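You operate a simulated robot arm through the tools that you are given. There is no shell and no other tool. Be economical: measure what you need, move in short steps, check, and stop when the job is done.

You run a simulated robot arm. Do the job below in one go: nothing can be reset, and whatever is moved stays where it is left.

TASK
Take the blue pin and put it on top of the purple blank.
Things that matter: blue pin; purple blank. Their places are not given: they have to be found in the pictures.

Only the result counts: the job must be done as asked and must still hold three seconds after the hand-in. Knocking over, shifting, dropping, spilling or breaking anything else fails it.

THE ROBOT
A 7-joint arm with a two-finger parallel gripper, fixed in place. Base frame: the origin is at the foot of the arm, x ahead of it, y to its left, z up; the work surface is at about z = -0.8. Lengths are in cm, angles in degrees, forces in N, time in s.
With the tool pointing down near the work surface it reaches from about 22 to 58 cm from the base axis. Its first joint turns from -66.0 to 66.0 degrees. Payload 2.5 kg.
Tool frame: the origin (TCP) lies between the finger pads and is the grasp point; the fingertips stand 2.3 cm ahead of it; z points along the fingers, y is the line along which they close. Largest opening 9.4 cm; finger width 3.8, thickness 1; the body of the gripper, 5.4 by 9.6 cm, starts 3.9 cm behind the TCP.
Orientation is told as [roll, pitch, yaw] about the base's x, y, z axes, in that order, counted from this pose: with the fingers straight down and closing along the base's y, the tool's x points along the base's -x, its y along +y and its z along -z.

THE INTERFACE
- The arm moves only by the tool step_arm. Its arguments are lists of equal length, an entry for each row: "dp": the shift along the tool's x, y, z in cm, a list of three; "rotation": the turn, a rotation vector about the tool's x, y, z in degrees, a list of three. In form: {"dp": [[x, y, z], ...], "rotation": [[wx, wy, wz], ...]}. A call has 1 to 8 rows; each row shifts and turns the commanded pose from where the row before left it, along the tool's axes as they then stand. "grip" is the opening, from 0 (shut) to 1 (fully open), set as the call begins (left out, the last holds). Rows are played at 5 a second. More than 5 cm and 8.6 degrees between two rows, or a gripper value outside its range, and nothing of the call is played. A pose out of reach is approached as far as the arm can. The call stops where the force on the tool passes 40 N (or 10 N more than at its start, if that is more) or the arm is blocked; 0.2 s more then pass. Each finger travels about 10.8 cm/s and halts on what it meets, pressing with about 26 N; the grip force reading is that of the motor and also rises with nothing between the fingers. The clock runs only during rows and for 0.2 s after the last one: add rows that do not move to give the fingers time. It gives the time, the measured TCP pose, the force on the tool (base axes), the opening and the grip force at its end, in the units of the frame above (readings bear some noise), and new pictures: "pictures" is both (left out), scene, wrist or none.
- Cameras (640 x 400 px; columns grow to the right, rows downward): "scene" is fixed at [10.54, -40.52, 53.06]; the picture's right is [0.90, -0.43, 0.00], its down [-0.30, -0.64, -0.71] and it looks along [0.31, 0.64, -0.70] (base axes); focal length 243 px, centre (320, 200). "wrist" rides on the gripper at [8.6, 1.6, -7.4] in the tool frame; the picture's right is [-0.18, 0.98, 0.00], its down [-0.58, -0.11, -0.81] and it looks along [-0.79, -0.15, 0.59] (tool axes); focal length 243 px, centre (320, 200).
- probe_pixels(camera, pixels): for up to 12 pixels [column, row] of the newest picture of that camera ("zoom" is the newest enlarged one), the place [x, y, z] in the base frame of the surface seen there, good to about 0.3 cm. It takes no simulated time.
- enlarge(camera, box): a new picture of the part [left, top, right, bottom] of that camera's present view, enlarged. It takes no simulated time.
- hand_in(): hands the job in; it is judged then, once.

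Keep the steps short. Do not move on a guess: measure, check each grasp and each placing, and mend mistakes. In all there are 60 turns and 170 pictures (those below and enlarged ones count). Leave the gripper open and the arm clear of the work at the hand-in unless told otherwise, and finish with a single line.

The tools are called after ">>>" as a command line: name --argument value ..., lists and objects as JSON in quotes. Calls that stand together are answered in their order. step_arm: Moves the arm, as the interface text tells. Its arguments: {"type":"object","properties":{"dp":{"type":"array"},"rotation":{"type":"array"},"grip":{"type":"number"},"pictures":{"type":"string","enum":["both","scene","wrist","none"]}},"required":["dp","rotation"]} The other tools are called the same way: probe_pixels (camera, pixels) gives the place of the surface under pixels of a picture; enlarge (camera, box) takes an enlarged picture of a part of a camera's view; hand_in () hands the job in.

At the start:

```text
t: 0.0
position: [31.94, 6.96, 30.22]
ee_rot: [-0.1, 0.0, 0.0]
ft_force: [-0.5, -0.1, 0.1]
finger_gap: 9.41
finger_force: 0.0
```

scene: 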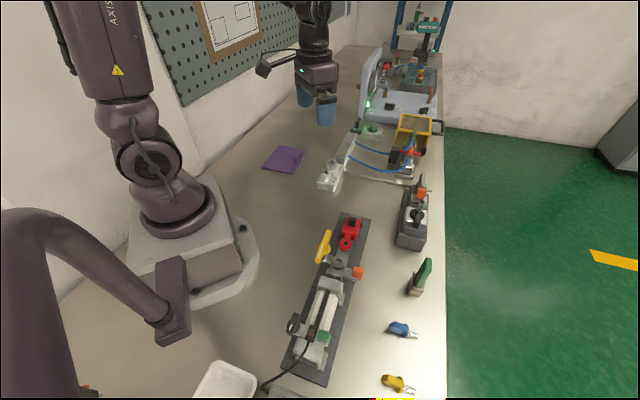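
wrist: 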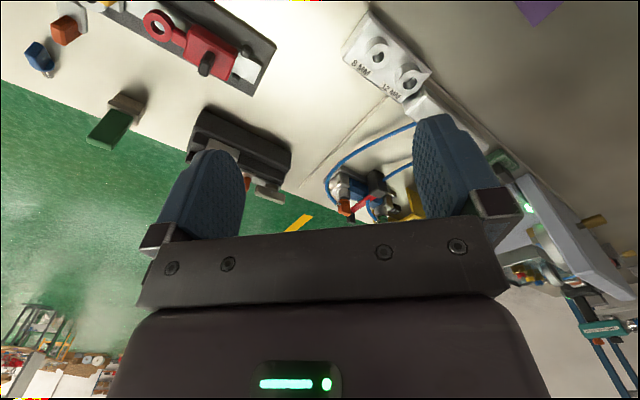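

I see a purple flat piece near scene (285,158) and a blue item near (400,328). I'll enlarge both and look closer.

>>> enlarge --camera "scene" --box '[360, 250, 450, 400]'

>>> enlarge --camera "scene" --box '[250, 110, 450, 235]'

>>> probe_pixels --camera "scene" --pixels '[[391, 327], [399, 329], [407, 331], [415, 336], [399, 340], [264, 166], [276, 147], [306, 151], [293, 173], [285, 159], [395, 382]]'

```text
2.67 times, centred on (405, 325) of scene
```

zoom: 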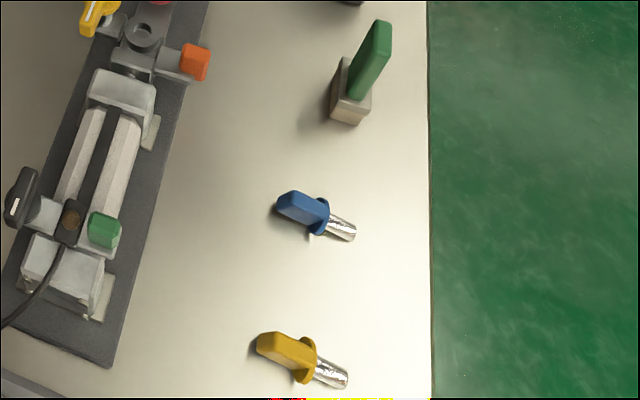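

```text
3.20 times, centred on (350, 172) of scene
```

zoom: 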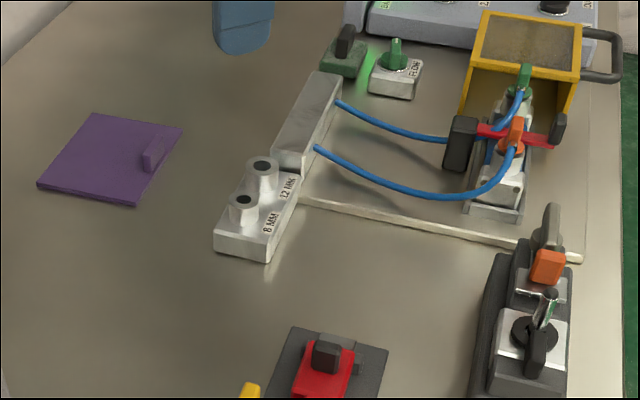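

```text
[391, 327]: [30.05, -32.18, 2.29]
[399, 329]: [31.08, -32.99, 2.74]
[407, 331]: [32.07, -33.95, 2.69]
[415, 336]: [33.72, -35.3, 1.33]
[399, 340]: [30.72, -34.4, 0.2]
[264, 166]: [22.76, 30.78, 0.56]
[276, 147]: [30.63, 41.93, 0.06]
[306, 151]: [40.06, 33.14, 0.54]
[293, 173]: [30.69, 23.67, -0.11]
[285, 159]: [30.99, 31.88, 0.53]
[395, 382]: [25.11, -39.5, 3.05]
```

The blue pin lies at about (31.5,-33.5), with its axis towards (0.75,-0.66). The blank's centre is at about (31,32). I'll move high above the pin first.

>>> step_arm --dp '[[0, -5, 0], [0, -5, 0], [0, -5, 0], [0, -5, 0], [0, -5, 0], [0, -5, 0], [0, -5, 0], [0, -4.5, 0]]' --rotation '[[0, 0, 0], [0, 0, 0], [0, 0, 0], [0, 0, 0], [0, 0, 0], [0, 0, 0], [0, 0, 0], [0, 0, 0]]' --grip 1 --pictures "none"

>>> step_arm --dp '[[0, 0, 2], [0, 0, 2], [0, 0, 2], [0, 0, 2], [0, 0, 2], [0, 0, 0]]' --rotation '[[0, 0, 8.2], [0, 0, 8.2], [0, 0, 8.2], [0, 0, 8.2], [0, 0, 8.2], [0, 0, 0]]'

```text
t: 1.8
position: [32.08, -32.59, 30.33]
ee_rot: [0.0, 0.0, 0.1]
ft_force: [1.1, 0.4, 0.9]
finger_gap: 9.41
finger_force: 0.0
```

```text
t: 3.2
position: [32.12, -32.47, 20.16]
ee_rot: [0.0, 0.0, -41.2]
ft_force: [1.0, 0.7, -0.3]
finger_gap: 9.4
finger_force: 0.0
```

scene: 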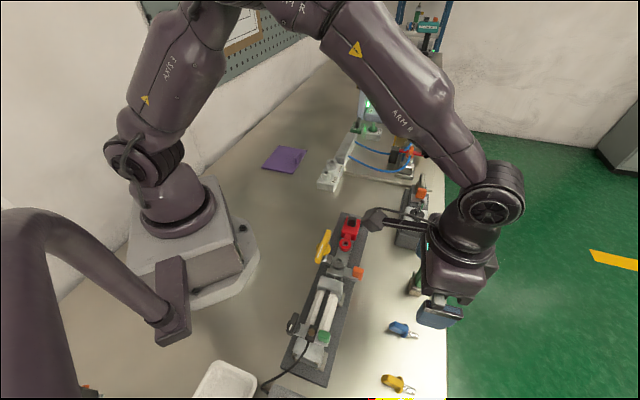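
wrist: 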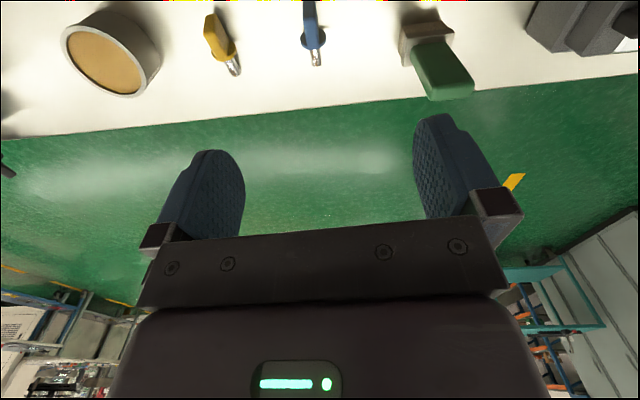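

The pin is visible in the wrist picture at about (312,40). I'll enlarge that part and measure it.

>>> enlarge --camera "wrist" --box '[232, 0, 392, 100]'

>>> enlarge --camera "scene" --box '[370, 300, 450, 350]'

>>> probe_pixels --camera "wrist" --pixels '[[310, 5], [311, 15], [311, 25], [313, 40], [316, 50], [317, 62], [304, 40], [324, 42], [340, 50]]'

>>> probe_pixels --camera "zoom" --pixels '[[160, 190], [200, 200], [240, 220], [265, 235], [300, 260], [345, 270], [280, 270], [280, 200]]'

```text
4.00 times, centred on (312, 50) of wrist
```

zoom: 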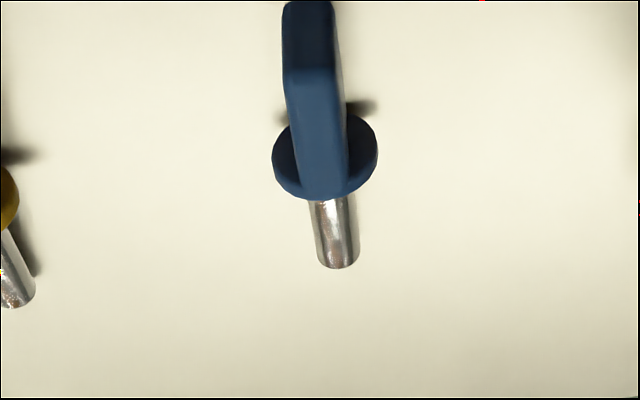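

```text
8.00 times, centred on (410, 325) of scene
```

zoom: 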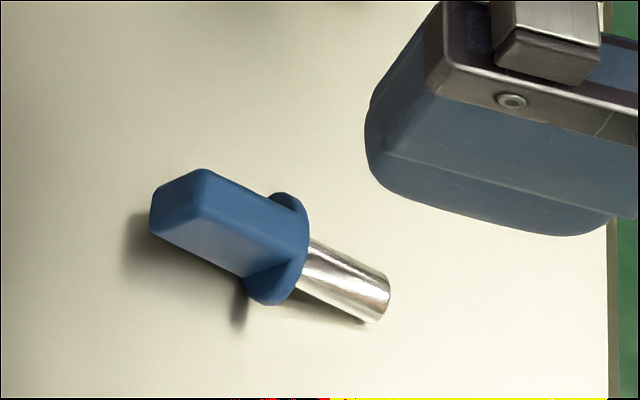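

```text
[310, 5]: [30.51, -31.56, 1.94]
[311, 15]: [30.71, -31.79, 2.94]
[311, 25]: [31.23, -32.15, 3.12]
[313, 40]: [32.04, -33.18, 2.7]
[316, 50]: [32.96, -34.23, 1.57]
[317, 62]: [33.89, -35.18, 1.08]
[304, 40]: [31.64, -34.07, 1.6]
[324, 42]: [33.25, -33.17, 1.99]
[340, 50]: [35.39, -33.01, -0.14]
```

```text
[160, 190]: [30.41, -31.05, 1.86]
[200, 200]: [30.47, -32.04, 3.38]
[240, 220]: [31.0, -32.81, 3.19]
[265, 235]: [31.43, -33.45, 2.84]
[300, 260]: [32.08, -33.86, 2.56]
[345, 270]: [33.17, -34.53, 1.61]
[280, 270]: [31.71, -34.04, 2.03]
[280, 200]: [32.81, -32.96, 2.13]
```

The pin rests on its flange and the handle (top at z≈3.1) is free to grip, so I'll aim at about (30.6,-31.6,2.1) with yaw -46. Before going down I'll measure the green neighbour for clearance.

>>> step_arm --dp '[[0, 0, 2.5], [0, 0, 2.5], [0, 0, 0]]' --rotation '[[0, 0, 5], [0, 0, 0], [0, 0, 0]]' --grip 0.55

>>> probe_pixels --camera "scene" --pixels '[[411, 292], [416, 288], [423, 262], [420, 275], [389, 378], [395, 382]]'

```text
t: 4.0
position: [32.17, -32.46, 15.15]
ee_rot: [-0.1, 0.1, -46.0]
ft_force: [-0.3, -0.8, -0.2]
finger_gap: 5.17
finger_force: 0.0
```

scene: 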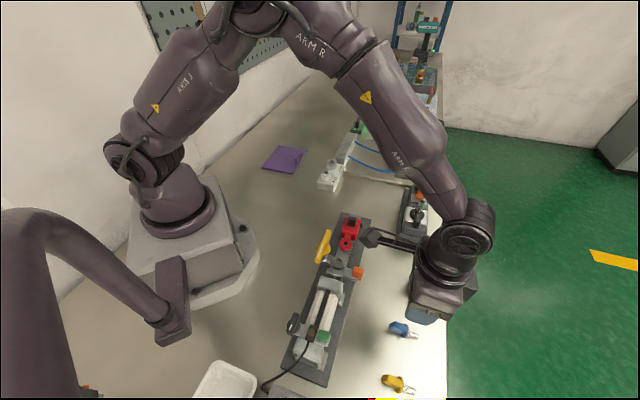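
wrist: 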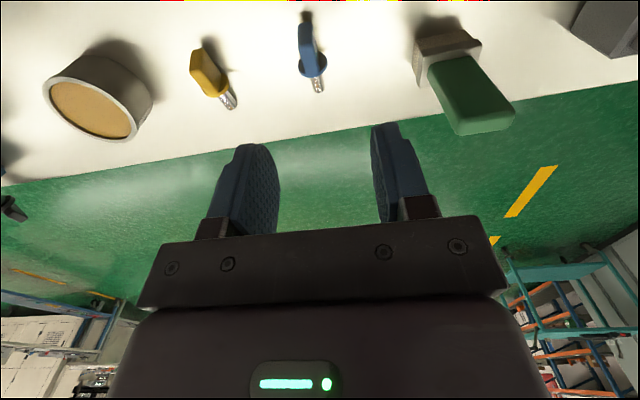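

```text
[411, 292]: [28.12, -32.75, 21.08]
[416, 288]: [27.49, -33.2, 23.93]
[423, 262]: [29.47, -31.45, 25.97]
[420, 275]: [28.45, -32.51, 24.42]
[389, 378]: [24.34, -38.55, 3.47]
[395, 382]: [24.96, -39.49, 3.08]
```

Green hides behind the arm in the scene view, so I'll probe it in the wrist picture along with the pin.

>>> probe_pixels --camera "wrist" --pixels '[[436, 70], [418, 60], [480, 100], [460, 130], [415, 80], [510, 115], [306, 20], [310, 45], [318, 85], [300, 68], [326, 62], [198, 65]]'

>>> enlarge --camera "wrist" --box '[232, 0, 392, 100]'

```text
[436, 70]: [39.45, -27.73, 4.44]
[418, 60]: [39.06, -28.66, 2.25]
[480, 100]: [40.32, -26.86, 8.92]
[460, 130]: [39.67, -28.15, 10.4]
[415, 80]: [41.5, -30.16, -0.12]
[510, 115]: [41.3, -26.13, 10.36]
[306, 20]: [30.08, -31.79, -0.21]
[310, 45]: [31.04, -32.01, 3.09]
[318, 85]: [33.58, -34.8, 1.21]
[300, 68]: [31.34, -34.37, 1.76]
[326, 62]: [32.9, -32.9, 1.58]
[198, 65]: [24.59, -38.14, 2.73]
```

```text
4.00 times, centred on (312, 50) of wrist
```

zoom: 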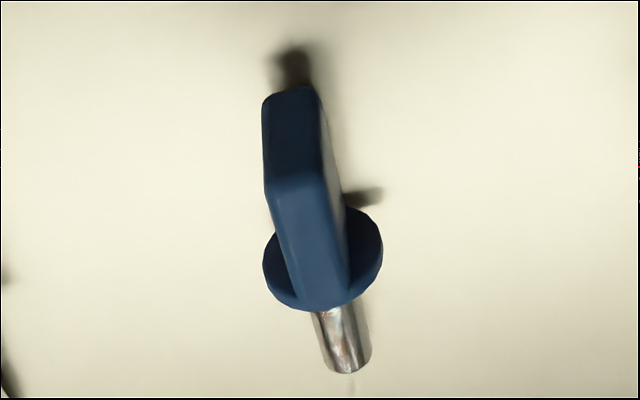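

Green clears by about 3 cm. The wrist camera will hang at about (24.6,-25.4), z≈9.5, so I'll check the height of the fixture under it.

>>> probe_pixels --camera "scene" --pixels '[[293, 324], [310, 333], [323, 337], [322, 310], [333, 288], [314, 352], [357, 272], [324, 243], [340, 262], [312, 318], [290, 328], [330, 350]]'

```text
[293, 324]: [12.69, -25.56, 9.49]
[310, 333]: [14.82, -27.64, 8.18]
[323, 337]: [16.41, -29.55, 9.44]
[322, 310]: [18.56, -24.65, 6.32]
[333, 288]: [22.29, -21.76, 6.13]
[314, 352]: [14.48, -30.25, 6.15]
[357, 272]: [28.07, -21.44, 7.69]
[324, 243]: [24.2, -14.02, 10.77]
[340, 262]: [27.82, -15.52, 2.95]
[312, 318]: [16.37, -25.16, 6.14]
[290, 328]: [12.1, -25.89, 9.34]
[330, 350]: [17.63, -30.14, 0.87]
```

Tilting the tool 15° matches the pin's slope and lifts the wrist camera well above the fixture. I'll shift over the handle, tilt, and go down to z≈6.

>>> step_arm --dp '[[1.57, -0.53, 0], [0, 0, 0], [0, 0, 0], [-0.79, 0, 2.95], [-0.79, 0, 2.95], [-0.79, 0, 2.95], [0, 0, 0]]' --rotation '[[0, 0, 0], [0, 7.5, 0], [0, 7.5, 0], [0, 0, 0], [0, 0, 0], [0, 0, 0], [0, 0, 0]]'

>>> enlarge --camera "scene" --box '[340, 260, 460, 350]'

>>> enlarge --camera "wrist" --box '[200, 50, 440, 200]'

```text
t: 5.6
position: [30.9, -31.57, 5.82]
ee_rot: [0.0, 15.0, -46.0]
ft_force: [-0.4, 0.1, 0.1]
finger_gap: 5.16
finger_force: 0.0
```

scene: 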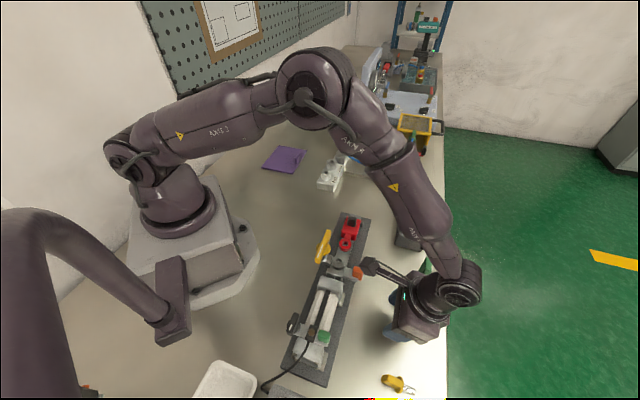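
wrist: 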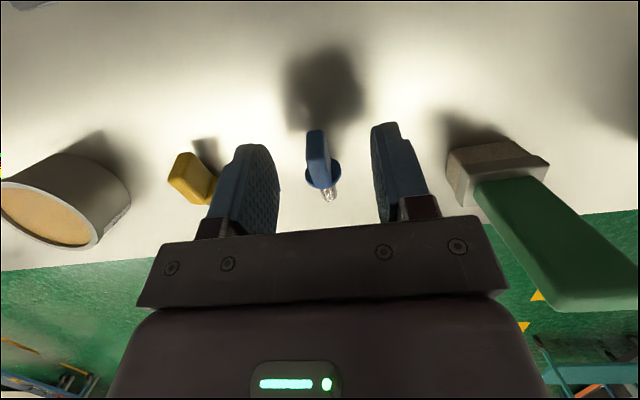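

```text
4.44 times, centred on (400, 305) of scene
```

zoom: 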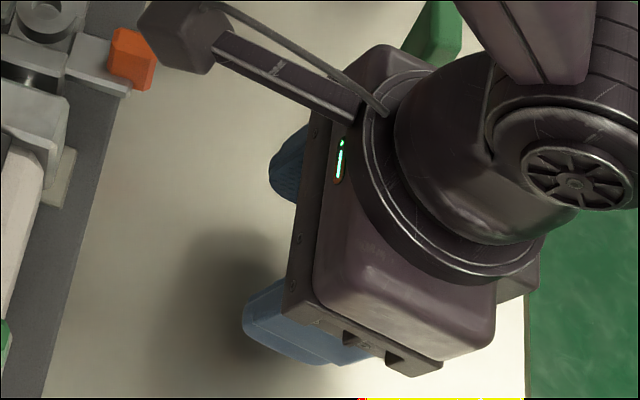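

```text
2.67 times, centred on (320, 125) of wrist
```

zoom: 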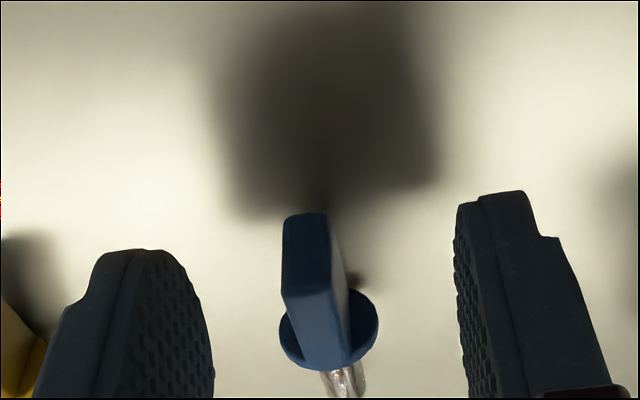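

The handle sits between the fingers, slightly to the left. I'll go down 3.4 cm with a -0.2 cm side correction and keep the gripper open.

>>> step_arm --dp '[[-0.44, -0.2, 1.64], [-0.44, 0, 1.64], [0, 0, 0]]' --rotation '[[0, 0, 0], [0, 0, 0], [0, 0, 0]]'

>>> enlarge --camera "wrist" --box '[200, 70, 440, 220]'

```text
t: 6.4
position: [30.49, -31.92, 2.66]
ee_rot: [0.0, 15.1, -46.0]
ft_force: [-8.0, 8.4, 21.2]
finger_gap: 5.2
finger_force: 0.0
```

scene: 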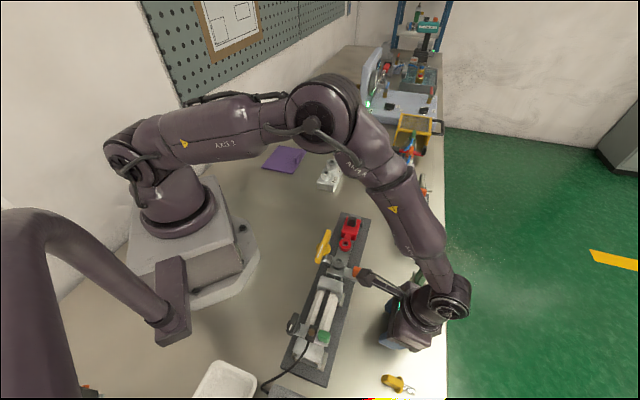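
wrist: 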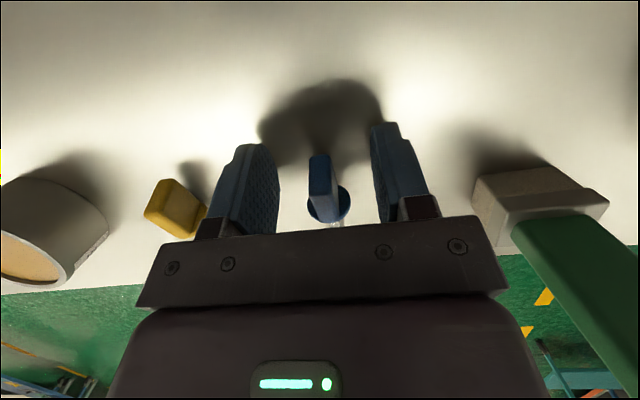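

```text
2.67 times, centred on (320, 145) of wrist
```

zoom: 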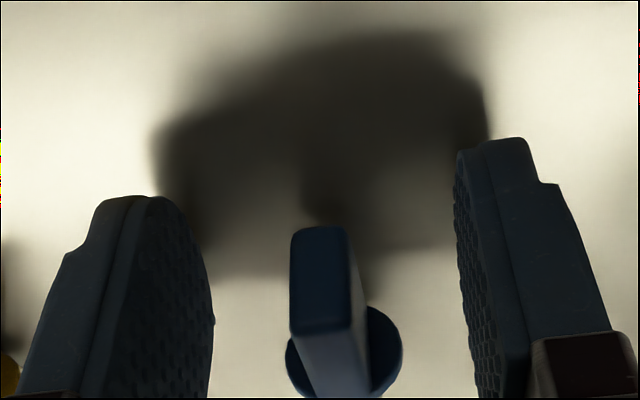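

The force rose to 21 N up and inward. I'll check whether it comes from the fingertips on the table or the camera near the orange knob.

>>> enlarge --camera "scene" --box '[330, 250, 458, 330]'

>>> probe_pixels --camera "scene" --pixels '[[362, 277], [370, 279], [357, 272], [364, 286], [395, 345], [388, 340], [374, 285]]'

>>> probe_pixels --camera "wrist" --pixels '[[316, 158], [320, 175], [325, 190], [345, 205], [310, 207], [245, 147], [385, 125], [290, 190], [350, 170]]'

```text
5.00 times, centred on (394, 290) of scene
```

zoom: 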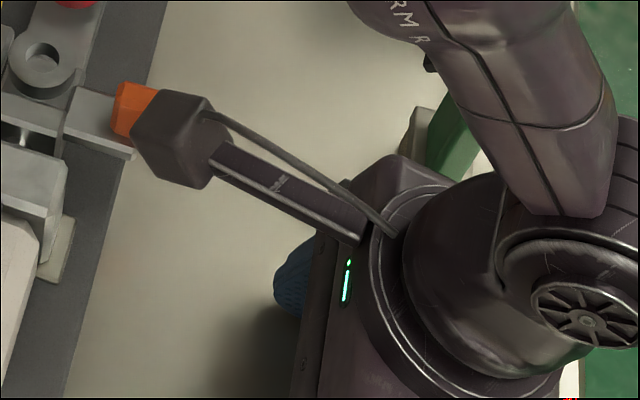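

```text
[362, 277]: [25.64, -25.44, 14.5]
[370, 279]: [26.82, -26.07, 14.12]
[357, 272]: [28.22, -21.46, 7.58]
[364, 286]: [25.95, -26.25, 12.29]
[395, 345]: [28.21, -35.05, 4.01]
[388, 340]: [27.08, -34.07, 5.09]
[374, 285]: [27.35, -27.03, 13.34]
```

```text
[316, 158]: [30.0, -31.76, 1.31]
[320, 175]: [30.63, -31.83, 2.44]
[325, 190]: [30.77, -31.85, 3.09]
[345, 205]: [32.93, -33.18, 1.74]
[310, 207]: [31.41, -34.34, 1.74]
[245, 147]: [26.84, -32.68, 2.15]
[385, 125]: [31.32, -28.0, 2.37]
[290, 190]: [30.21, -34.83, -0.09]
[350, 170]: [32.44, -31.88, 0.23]
```

The camera clears the knob (z≈12–14 against 7.6). The wrist probes put the table here near z≈0, so the fingertips are touching it. The pin hasn't moved, so I'll raise 0.6 cm and then close gently.

>>> step_arm --dp '[[0.16, 0, -0.58], [0, 0, 0]]' --rotation '[[0, 0, 0], [0, 0, 0]]' --pictures "none"

```text
t: 7.0
position: [30.65, -31.96, 3.23]
ee_rot: [0.0, 15.0, -46.0]
ft_force: [0.8, -0.2, -0.7]
finger_gap: 5.18
finger_force: 0.1
```

The force is gone. Now I'll close.

>>> step_arm --dp '[[-0.05, 0, 0.2], [0, 0, 0], [0, 0, 0], [0, 0, 0]]' --rotation '[[0, 0, 0], [0, 0, 0], [0, 0, 0], [0, 0, 0]]' --grip 0

>>> enlarge --camera "wrist" --box '[200, 70, 440, 220]'

```text
t: 8.0
position: [30.55, -31.94, 3.18]
ee_rot: [-0.1, 14.9, -45.9]
ft_force: [1.7, 1.1, 6.3]
finger_gap: 1.11
finger_force: 26.4
```

scene: 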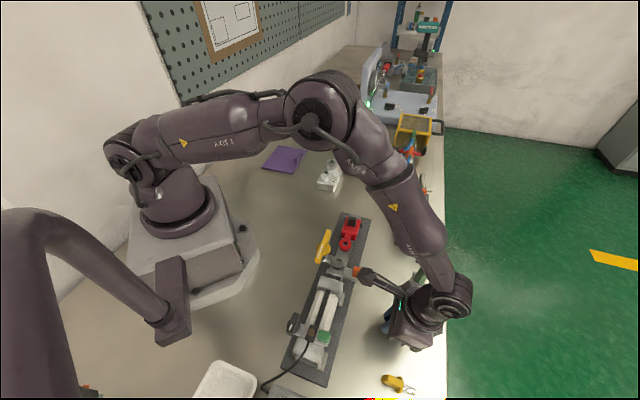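
wrist: 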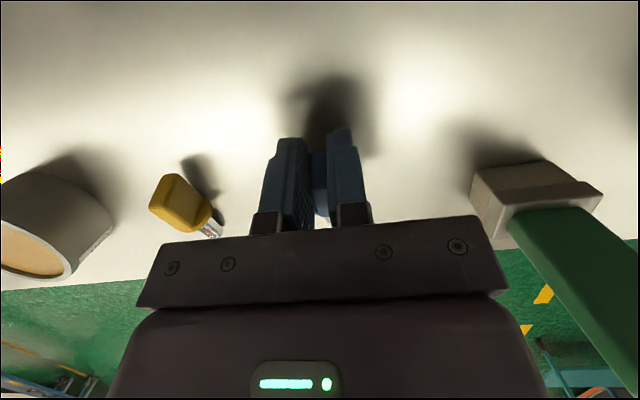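

```text
2.67 times, centred on (320, 145) of wrist
```

zoom: 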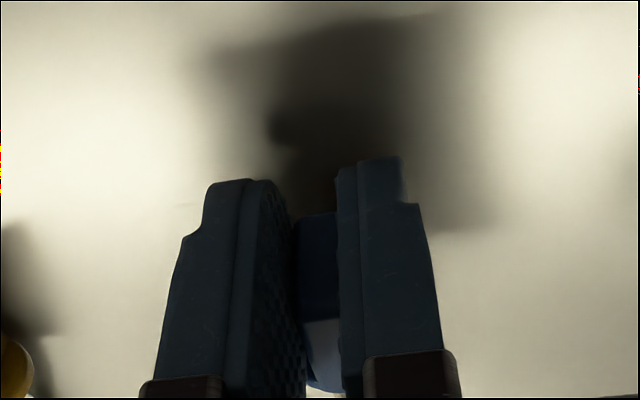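

The gap stopped at 1.11 with 26 N, so the handle is held. I'll lift straight up.

>>> step_arm --dp '[[0.52, 0, -1.93], [0.52, 0, -1.93], [0.78, 0, -2.9], [0.78, 0, -2.9], [1.04, 0, -3.86], [1.04, 0, -3.86], [0, 0, 0]]' --rotation '[[0, 0, 0], [0, 0, 0], [0, 0, 0], [0, 0, 0], [0, 0, 0], [0, 0, 0], [0, 0, 0]]'

>>> enlarge --camera "scene" --box '[360, 250, 472, 330]'

>>> enlarge --camera "wrist" --box '[200, 90, 440, 240]'

```text
t: 9.6
position: [30.1, -31.99, 20.82]
ee_rot: [0.0, 15.1, -45.9]
ft_force: [0.1, -0.2, -0.6]
finger_gap: 1.1
finger_force: 25.9
```

scene: 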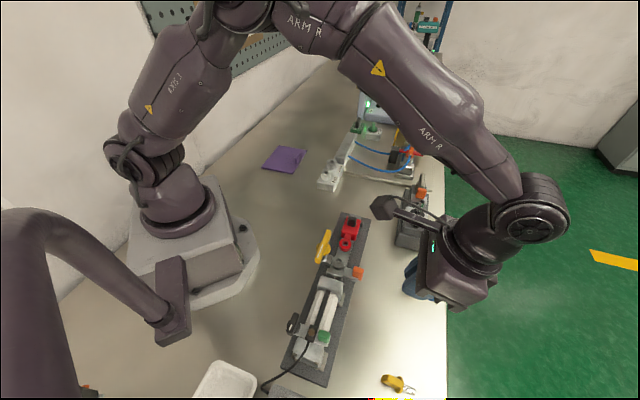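
wrist: 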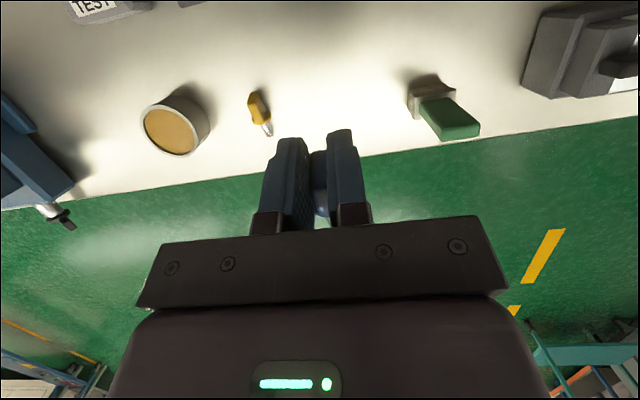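

```text
5.00 times, centred on (416, 290) of scene
```

zoom: 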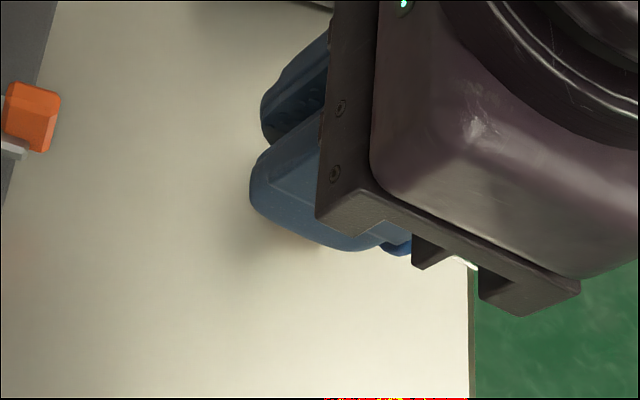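

```text
2.67 times, centred on (320, 165) of wrist
```

zoom: 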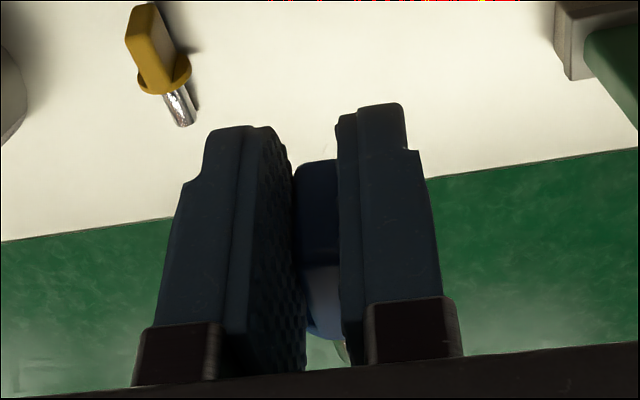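

The pin is held and its old spot on the table is empty. I'll raise to about 28, then swing round the base axis towards the blank, keeping the tilt.

>>> step_arm --dp '[[1.04, 0, -3.86], [1.04, 0, -3.86], [0.248, 4.74, 0.066], [0.248, 4.74, 0.066], [0.248, 4.74, 0.066], [0.248, 4.74, 0.066], [0.248, 4.74, 0.066], [0.248, 4.74, 0.066]]' --rotation '[[0, 0, 0], [0, 0, 0], [1.605, 0, -5.99], [1.605, 0, -5.99], [1.605, 0, -5.99], [1.605, 0, -5.99], [1.605, 0, -5.99], [1.605, 0, -5.99]]' --pictures "scene"

```text
t: 11.4
position: [43.28, -7.08, 28.87]
ee_rot: [0.0, 15.1, -8.7]
ft_force: [-0.4, 0.3, -0.1]
finger_gap: 0.0
finger_force: 26.4
```

scene: 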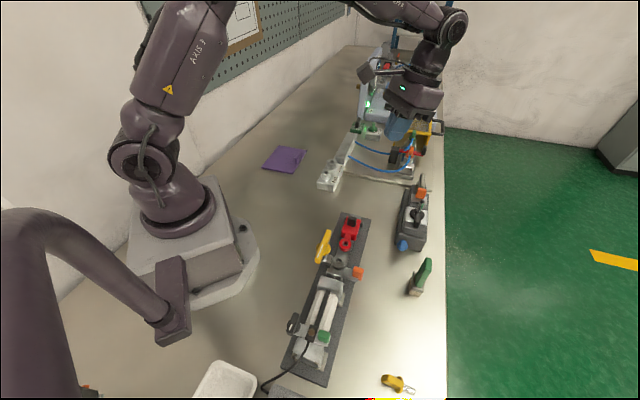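

The gap reads 0, so the pin slipped out during the swing. There is a blue spot at scene (402,245), which I'll look at closely.

>>> enlarge --camera "scene" --box '[360, 190, 456, 250]'

>>> probe_pixels --camera "scene" --pixels '[[402, 243], [402, 247], [399, 246], [405, 246], [410, 250], [395, 250]]'

>>> step_arm --dp '[[0, 0, 0]]' --rotation '[[0, 0, 0]]'

```text
6.67 times, centred on (408, 220) of scene
```

zoom: 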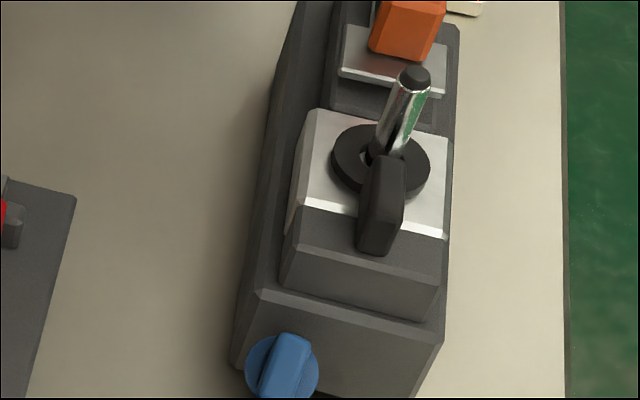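

```text
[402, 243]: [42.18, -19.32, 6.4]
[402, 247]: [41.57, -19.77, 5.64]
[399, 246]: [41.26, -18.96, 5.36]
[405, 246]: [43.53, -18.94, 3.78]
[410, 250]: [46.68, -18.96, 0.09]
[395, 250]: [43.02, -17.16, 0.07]
```

```text
t: 11.8
position: [43.28, -7.14, 28.91]
ee_rot: [0.0, 15.0, -8.9]
ft_force: [0.3, 0.6, -0.3]
finger_gap: 0.0
finger_force: 25.5
```

scene: 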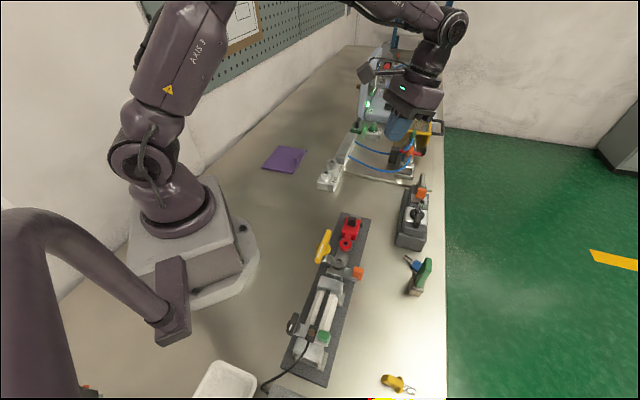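
wrist: 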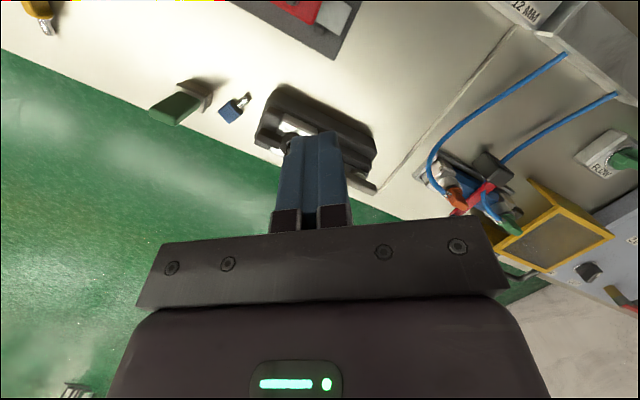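

It bounced and now lies near scene (415,264) between the green item and the dark clamp. I'll let it settle and look again.

>>> step_arm --dp '[[0, 0, 0], [0, 0, 0], [0, 0, 0], [0, 0, 0], [0, 0, 0]]' --rotation '[[0, 0, 0], [0, 0, 0], [0, 0, 0], [0, 0, 0], [0, 0, 0]]' --grip 0.4

>>> enlarge --camera "scene" --box '[376, 240, 456, 300]'

>>> enlarge --camera "wrist" --box '[140, 50, 300, 150]'

```text
t: 13.0
position: [43.38, -7.06, 28.85]
ee_rot: [0.0, 15.0, -8.8]
ft_force: [1.2, 0.2, -0.2]
finger_gap: 3.76
finger_force: 0.0
```

scene: 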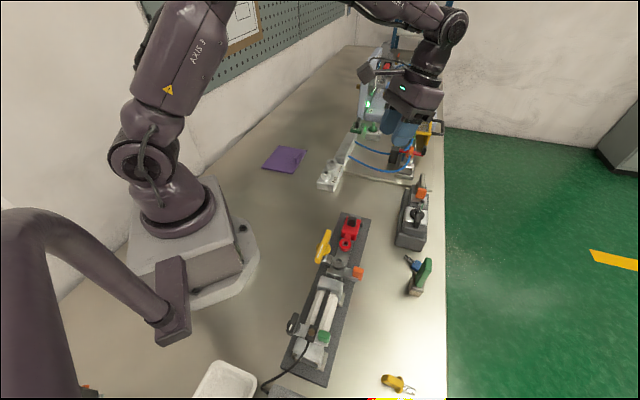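
wrist: 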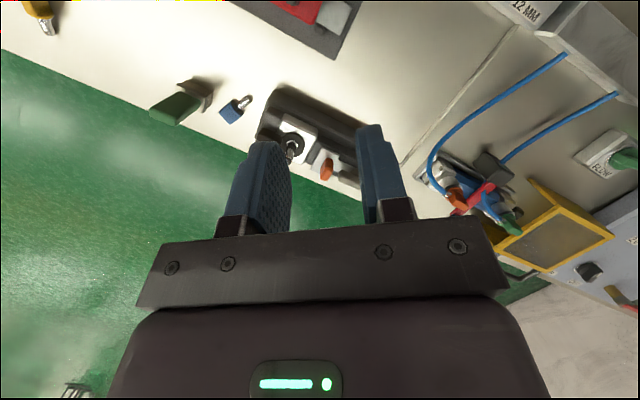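

```text
6.67 times, centred on (416, 270) of scene
```

zoom: 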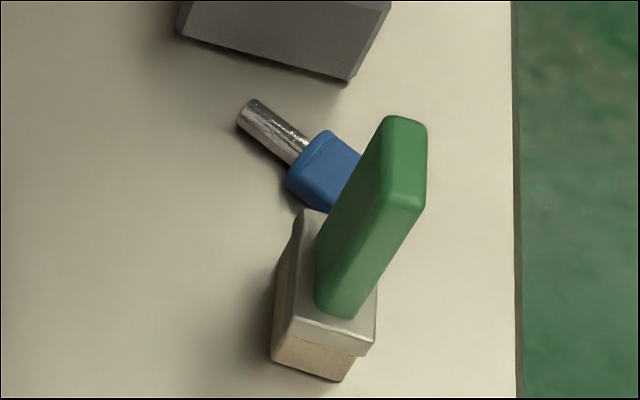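

```text
4.00 times, centred on (220, 100) of wrist
```

zoom: 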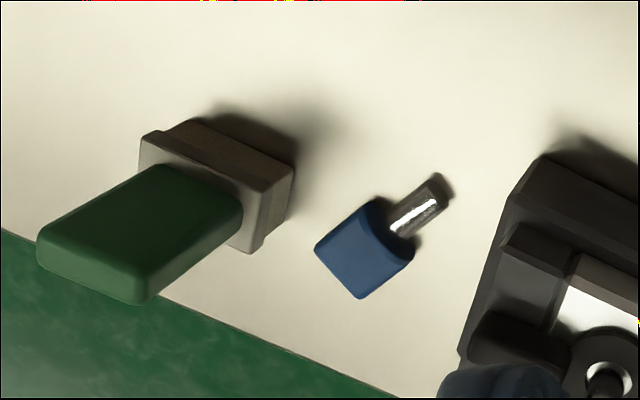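

The pin now lies flat, clear of its neighbours. I'll measure it from both cameras.

>>> probe_pixels --camera "wrist" --pixels '[[229, 123], [219, 111], [233, 101], [243, 115], [231, 112], [240, 104], [247, 96], [250, 94], [213, 95], [210, 107], [203, 112], [260, 100]]'

>>> probe_pixels --camera "scene" --pixels '[[407, 256], [410, 259], [414, 263], [417, 263], [420, 264], [413, 268], [416, 270], [425, 262], [413, 289], [412, 276], [404, 243], [424, 250]]'

```text
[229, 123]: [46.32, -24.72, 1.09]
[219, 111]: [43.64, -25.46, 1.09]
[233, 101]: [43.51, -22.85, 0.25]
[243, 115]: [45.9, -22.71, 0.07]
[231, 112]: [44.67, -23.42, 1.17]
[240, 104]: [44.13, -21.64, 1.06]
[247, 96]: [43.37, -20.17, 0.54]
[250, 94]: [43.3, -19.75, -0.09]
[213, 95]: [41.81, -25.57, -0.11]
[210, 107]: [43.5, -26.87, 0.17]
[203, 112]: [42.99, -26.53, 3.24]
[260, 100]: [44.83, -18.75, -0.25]
```

```text
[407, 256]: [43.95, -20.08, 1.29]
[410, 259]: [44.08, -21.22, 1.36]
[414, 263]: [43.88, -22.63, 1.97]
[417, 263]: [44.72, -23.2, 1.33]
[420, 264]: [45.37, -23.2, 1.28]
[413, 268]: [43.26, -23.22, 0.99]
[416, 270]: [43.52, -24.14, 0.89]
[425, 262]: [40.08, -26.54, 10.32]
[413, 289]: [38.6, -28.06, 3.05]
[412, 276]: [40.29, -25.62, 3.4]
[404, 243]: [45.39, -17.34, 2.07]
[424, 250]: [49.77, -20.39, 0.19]
```

Gripping across the handle would bring the fingers and body into the green block, so gripping the shaft looks better. I'll measure the clamp and the block for clearances.

>>> enlarge --camera "scene" --box '[376, 170, 472, 300]'

>>> probe_pixels --camera "scene" --pixels '[[398, 244], [410, 248], [423, 250], [401, 234], [414, 237], [404, 229], [417, 232], [416, 209], [421, 193], [406, 215], [421, 181], [417, 224]]'

>>> probe_pixels --camera "wrist" --pixels '[[212, 95], [178, 84], [203, 111], [214, 90], [188, 80], [183, 105], [165, 118], [198, 104], [270, 95], [258, 130], [290, 115], [180, 95]]'

```text
3.08 times, centred on (424, 235) of scene
```

zoom: 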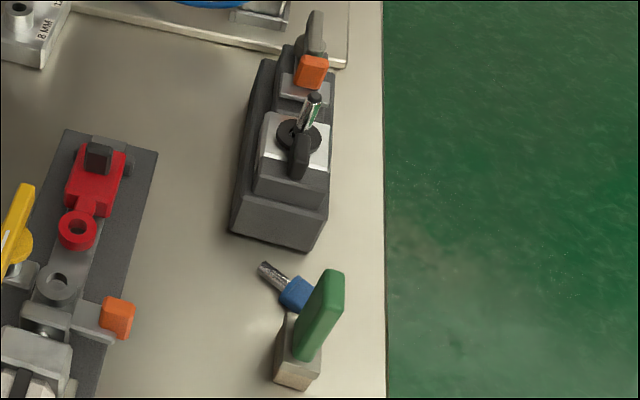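

```text
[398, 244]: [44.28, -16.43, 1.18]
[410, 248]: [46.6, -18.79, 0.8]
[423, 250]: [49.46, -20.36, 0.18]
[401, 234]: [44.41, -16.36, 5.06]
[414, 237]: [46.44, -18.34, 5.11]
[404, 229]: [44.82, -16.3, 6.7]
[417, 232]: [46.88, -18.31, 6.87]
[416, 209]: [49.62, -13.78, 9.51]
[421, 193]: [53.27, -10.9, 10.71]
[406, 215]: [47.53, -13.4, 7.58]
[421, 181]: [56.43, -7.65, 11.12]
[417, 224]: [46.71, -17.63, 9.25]
```

```text
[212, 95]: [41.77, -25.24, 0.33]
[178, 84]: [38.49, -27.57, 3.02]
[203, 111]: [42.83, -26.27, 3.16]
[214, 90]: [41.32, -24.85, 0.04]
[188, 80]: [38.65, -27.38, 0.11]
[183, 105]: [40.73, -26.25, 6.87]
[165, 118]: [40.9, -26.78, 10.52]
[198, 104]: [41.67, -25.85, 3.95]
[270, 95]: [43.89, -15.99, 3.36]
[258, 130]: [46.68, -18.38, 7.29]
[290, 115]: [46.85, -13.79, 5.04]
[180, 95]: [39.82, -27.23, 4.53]
```

In a frame aligned with the clamp, the channel between the green block (u≤12.7) and the clamp (u≥20.6) is free. With yaw -46 I can grip the shaft from the inner side at about (41.7,-20.7) and the body clears both. First I'll straighten the tool, turn it and move above that spot, opened to about 6 cm.

>>> step_arm --dp '[[0, 0, 0], [0, 0, 0], [0, 0, 0], [0, 0, 0], [0, 0, 0], [0, 0, 0], [0, 0, 0]]' --rotation '[[0, -7.5, 0], [0, -7.5, 0], [0, 0, 7.44], [0, 0, 7.44], [0, 0, 7.44], [0, 0, 7.44], [0, 0, 7.44]]' --grip 0.64 --pictures "none"

>>> step_arm --dp '[[-2.89, -3.57, 0], [-2.89, -3.57, 0], [-2.89, -3.57, 0], [0, 0, 4], [0, 0, 4], [0, 0, 3], [0, 0, 0]]' --rotation '[[0, 0, 0], [0, 0, 0], [0, 0, 0], [0, 0, 0], [0, 0, 0], [0, 0, 0], [0, 0, 0]]'

>>> enlarge --camera "wrist" --box '[200, 0, 440, 150]'

```text
t: 14.6
position: [43.17, -7.09, 29.04]
ee_rot: [0.0, 0.1, -46.2]
ft_force: [-1.5, 0.6, -0.2]
finger_gap: 6.01
finger_force: 0.1
```

```text
t: 16.2
position: [41.51, -20.59, 17.63]
ee_rot: [0.0, -0.1, -45.9]
ft_force: [0.4, -0.3, 1.2]
finger_gap: 6.0
finger_force: 0.1
```

scene: 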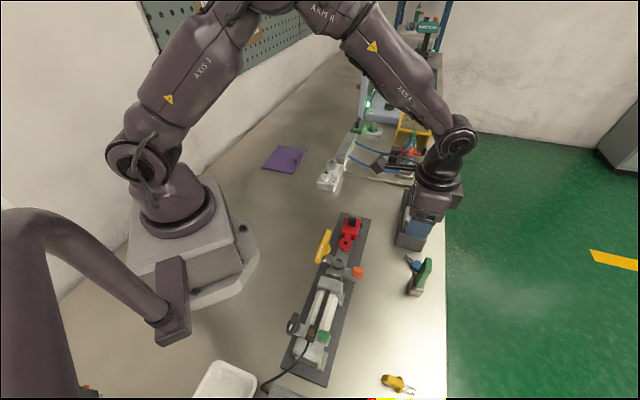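
wrist: 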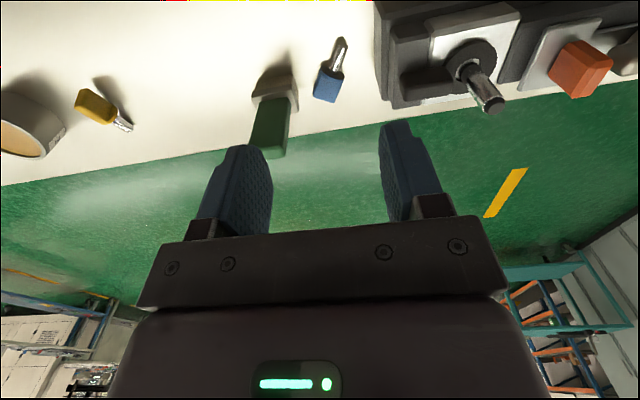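

```text
2.67 times, centred on (320, 75) of wrist
```

zoom: 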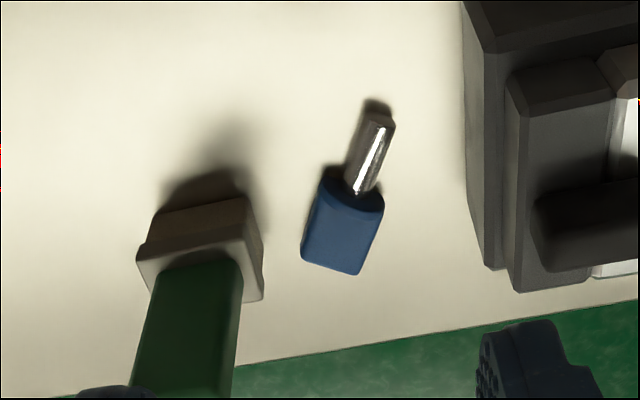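

This view is clear, so I'll measure the pin, block and clamp edges more precisely.

>>> probe_pixels --camera "zoom" --pixels '[[380, 122], [372, 150], [360, 185], [330, 195], [375, 205], [340, 230], [308, 250], [358, 268], [262, 280], [140, 255], [485, 260], [550, 230]]'

>>> probe_pixels --camera "wrist" --pixels '[[290, 140], [252, 130], [270, 155], [296, 112], [488, 100], [430, 88], [395, 105], [380, 70], [410, 35], [395, 70]]'

```text
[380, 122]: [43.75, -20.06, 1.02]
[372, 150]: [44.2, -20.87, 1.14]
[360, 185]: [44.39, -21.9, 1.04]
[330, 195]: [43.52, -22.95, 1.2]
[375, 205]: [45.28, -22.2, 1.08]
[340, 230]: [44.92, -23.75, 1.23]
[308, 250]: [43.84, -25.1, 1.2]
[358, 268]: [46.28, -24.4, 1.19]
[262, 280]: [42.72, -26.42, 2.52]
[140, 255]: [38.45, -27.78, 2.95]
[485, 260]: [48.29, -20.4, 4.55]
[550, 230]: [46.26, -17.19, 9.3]
```

```text
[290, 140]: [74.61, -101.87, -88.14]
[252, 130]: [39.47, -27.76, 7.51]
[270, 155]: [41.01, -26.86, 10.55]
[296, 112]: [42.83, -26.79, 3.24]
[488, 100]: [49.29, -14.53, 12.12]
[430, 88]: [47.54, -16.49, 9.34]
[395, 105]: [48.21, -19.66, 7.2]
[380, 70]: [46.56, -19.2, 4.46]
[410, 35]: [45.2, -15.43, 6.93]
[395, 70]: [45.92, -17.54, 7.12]
```

The shaft tip is at about (43.7,-19.8). I'll shift 0.4 cm outward and go down to z≈6.5, with the opening at 6.2.

>>> step_arm --dp '[[-0.4, 0, 3], [0, 0, 3], [0, 0, 3], [0, 0, 2], [0, 0, 0]]' --rotation '[[0, 0, 0], [0, 0, 0], [0, 0, 0], [0, 0, 0], [0, 0, 0]]' --grip 0.66

>>> enlarge --camera "wrist" --box '[180, 50, 460, 225]'

>>> enlarge --camera "scene" --box '[370, 180, 482, 300]'

```text
t: 17.4
position: [41.8, -21.02, 6.96]
ee_rot: [0.0, 0.0, -46.0]
ft_force: [0.5, -0.4, -0.1]
finger_gap: 6.21
finger_force: 0.1
```

scene: 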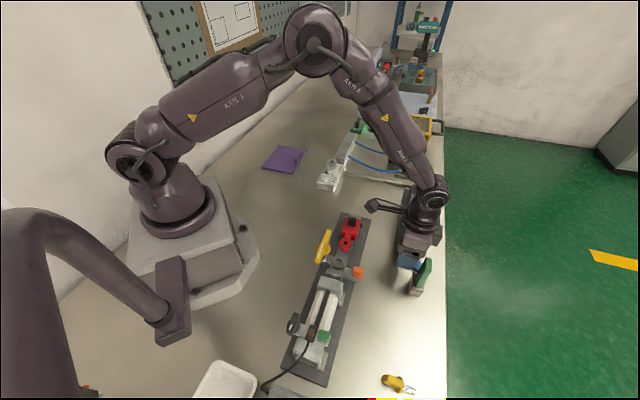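
wrist: 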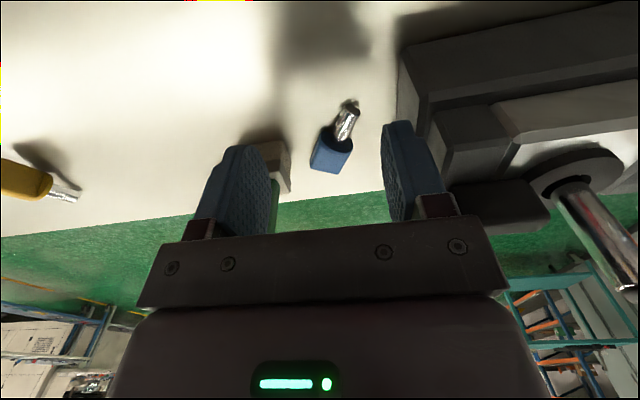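

```text
2.29 times, centred on (320, 138) of wrist
```

zoom: 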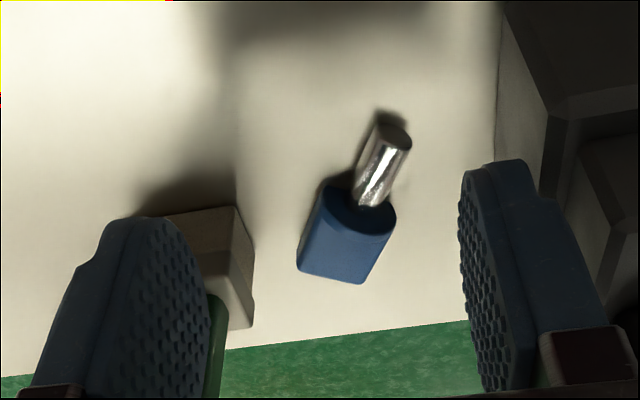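

```text
3.33 times, centred on (426, 240) of scene
```

zoom: 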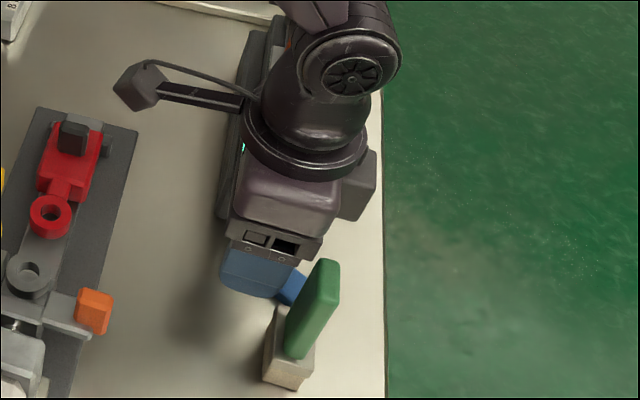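

Before going further down I'll check where the clamp's black lever and edge lie compared with the gripper body.

>>> probe_pixels --camera "wrist" --pixels '[[450, 190], [470, 190], [480, 225], [540, 222], [500, 200], [440, 165], [462, 180], [400, 70], [430, 110], [398, 90], [485, 182]]'

>>> enlarge --camera "wrist" --box '[400, 80, 600, 260]'

```text
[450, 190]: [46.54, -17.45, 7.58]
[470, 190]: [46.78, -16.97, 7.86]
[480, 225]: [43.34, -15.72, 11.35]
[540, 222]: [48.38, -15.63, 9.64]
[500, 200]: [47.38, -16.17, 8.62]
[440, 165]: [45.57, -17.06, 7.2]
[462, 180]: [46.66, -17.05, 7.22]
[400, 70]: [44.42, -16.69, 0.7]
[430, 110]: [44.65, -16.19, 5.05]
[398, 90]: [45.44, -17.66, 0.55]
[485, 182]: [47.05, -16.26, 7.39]
```

```text
2.22 times, centred on (500, 170) of wrist
```

zoom: 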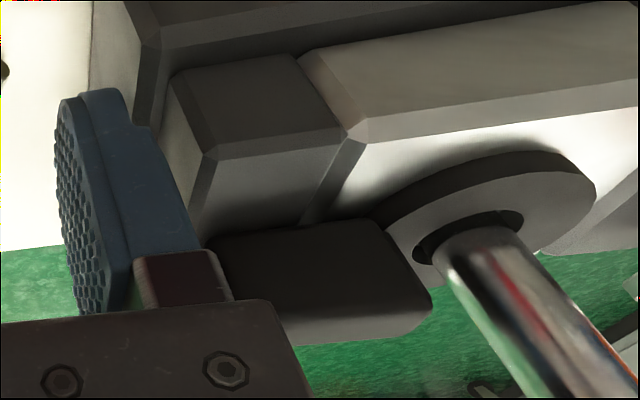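

The body edge (u≈20.4) clears the clamp top (21.0) and lever (21.4). I'll shift 0.15 cm away from them, open slightly more, and go down in small steps to z≈2.6.

>>> step_arm --dp '[[0, -0.15, 0], [0, 0, 1.2], [0, 0, 1.2], [0, 0, 1.2], [0, 0, 0.7], [0, 0, 0]]' --rotation '[[0, 0, 0], [0, 0, 0], [0, 0, 0], [0, 0, 0], [0, 0, 0], [0, 0, 0]]' --grip 0.68

>>> enlarge --camera "wrist" --box '[180, 50, 460, 225]'

```text
t: 18.8
position: [41.73, -21.12, 2.56]
ee_rot: [0.0, 0.0, -46.0]
ft_force: [-0.5, 0.0, -0.2]
finger_gap: 6.39
finger_force: 0.0
```

scene: 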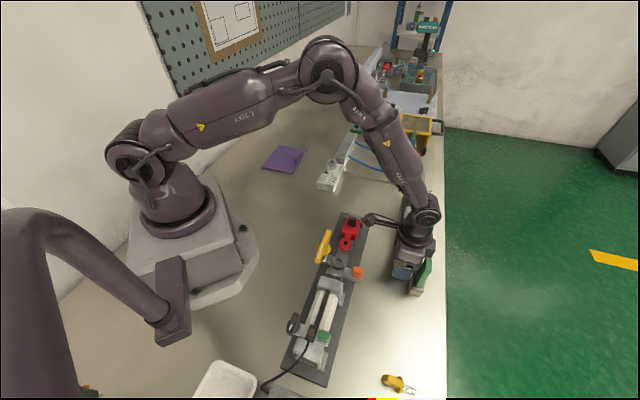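
wrist: 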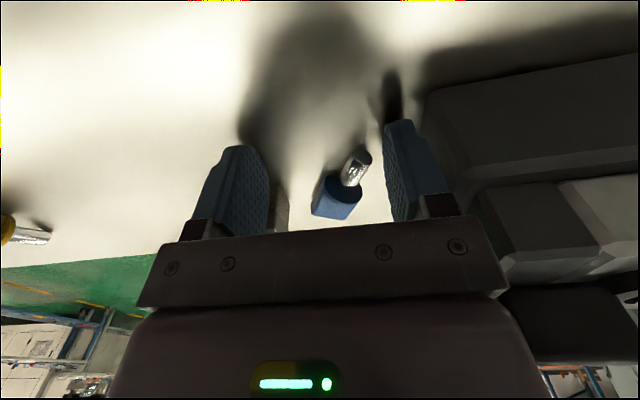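

```text
2.29 times, centred on (320, 138) of wrist
```

zoom: 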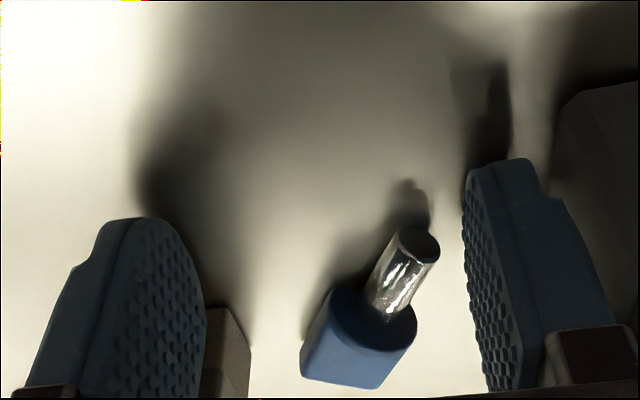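

No contact, and the shaft is between the pads. I'll close in stages so the pin isn't flicked.

>>> step_arm --dp '[[0, 0, 0.1], [0, 0, 0]]' --rotation '[[0, 0, 0], [0, 0, 0]]' --grip 0.5 --pictures "none"

>>> step_arm --dp '[[0, 0, 0], [0, 0, 0]]' --rotation '[[0, 0, 0], [0, 0, 0]]' --grip 0.35 --pictures "wrist"

>>> enlarge --camera "wrist" --box '[180, 50, 460, 225]'

```text
t: 19.4
position: [41.75, -21.05, 2.51]
ee_rot: [0.0, 0.0, -46.0]
ft_force: [-0.2, -0.7, -0.5]
finger_gap: 4.73
finger_force: 0.1
```

```text
t: 20.0
position: [41.79, -21.06, 2.45]
ee_rot: [0.1, 0.1, -46.0]
ft_force: [0.2, -0.5, 0.8]
finger_gap: 3.29
finger_force: 0.0
```

wrist: 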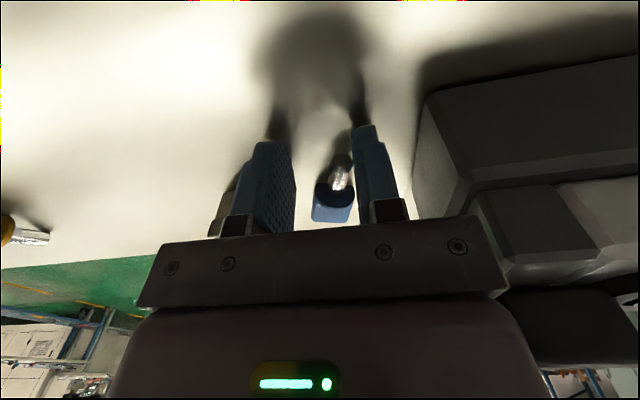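

```text
2.29 times, centred on (320, 138) of wrist
```

zoom: 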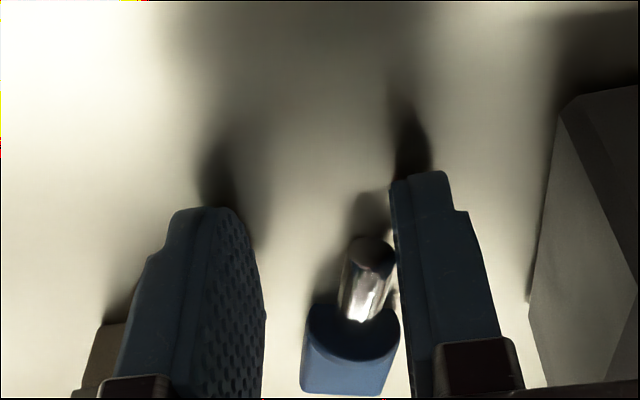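

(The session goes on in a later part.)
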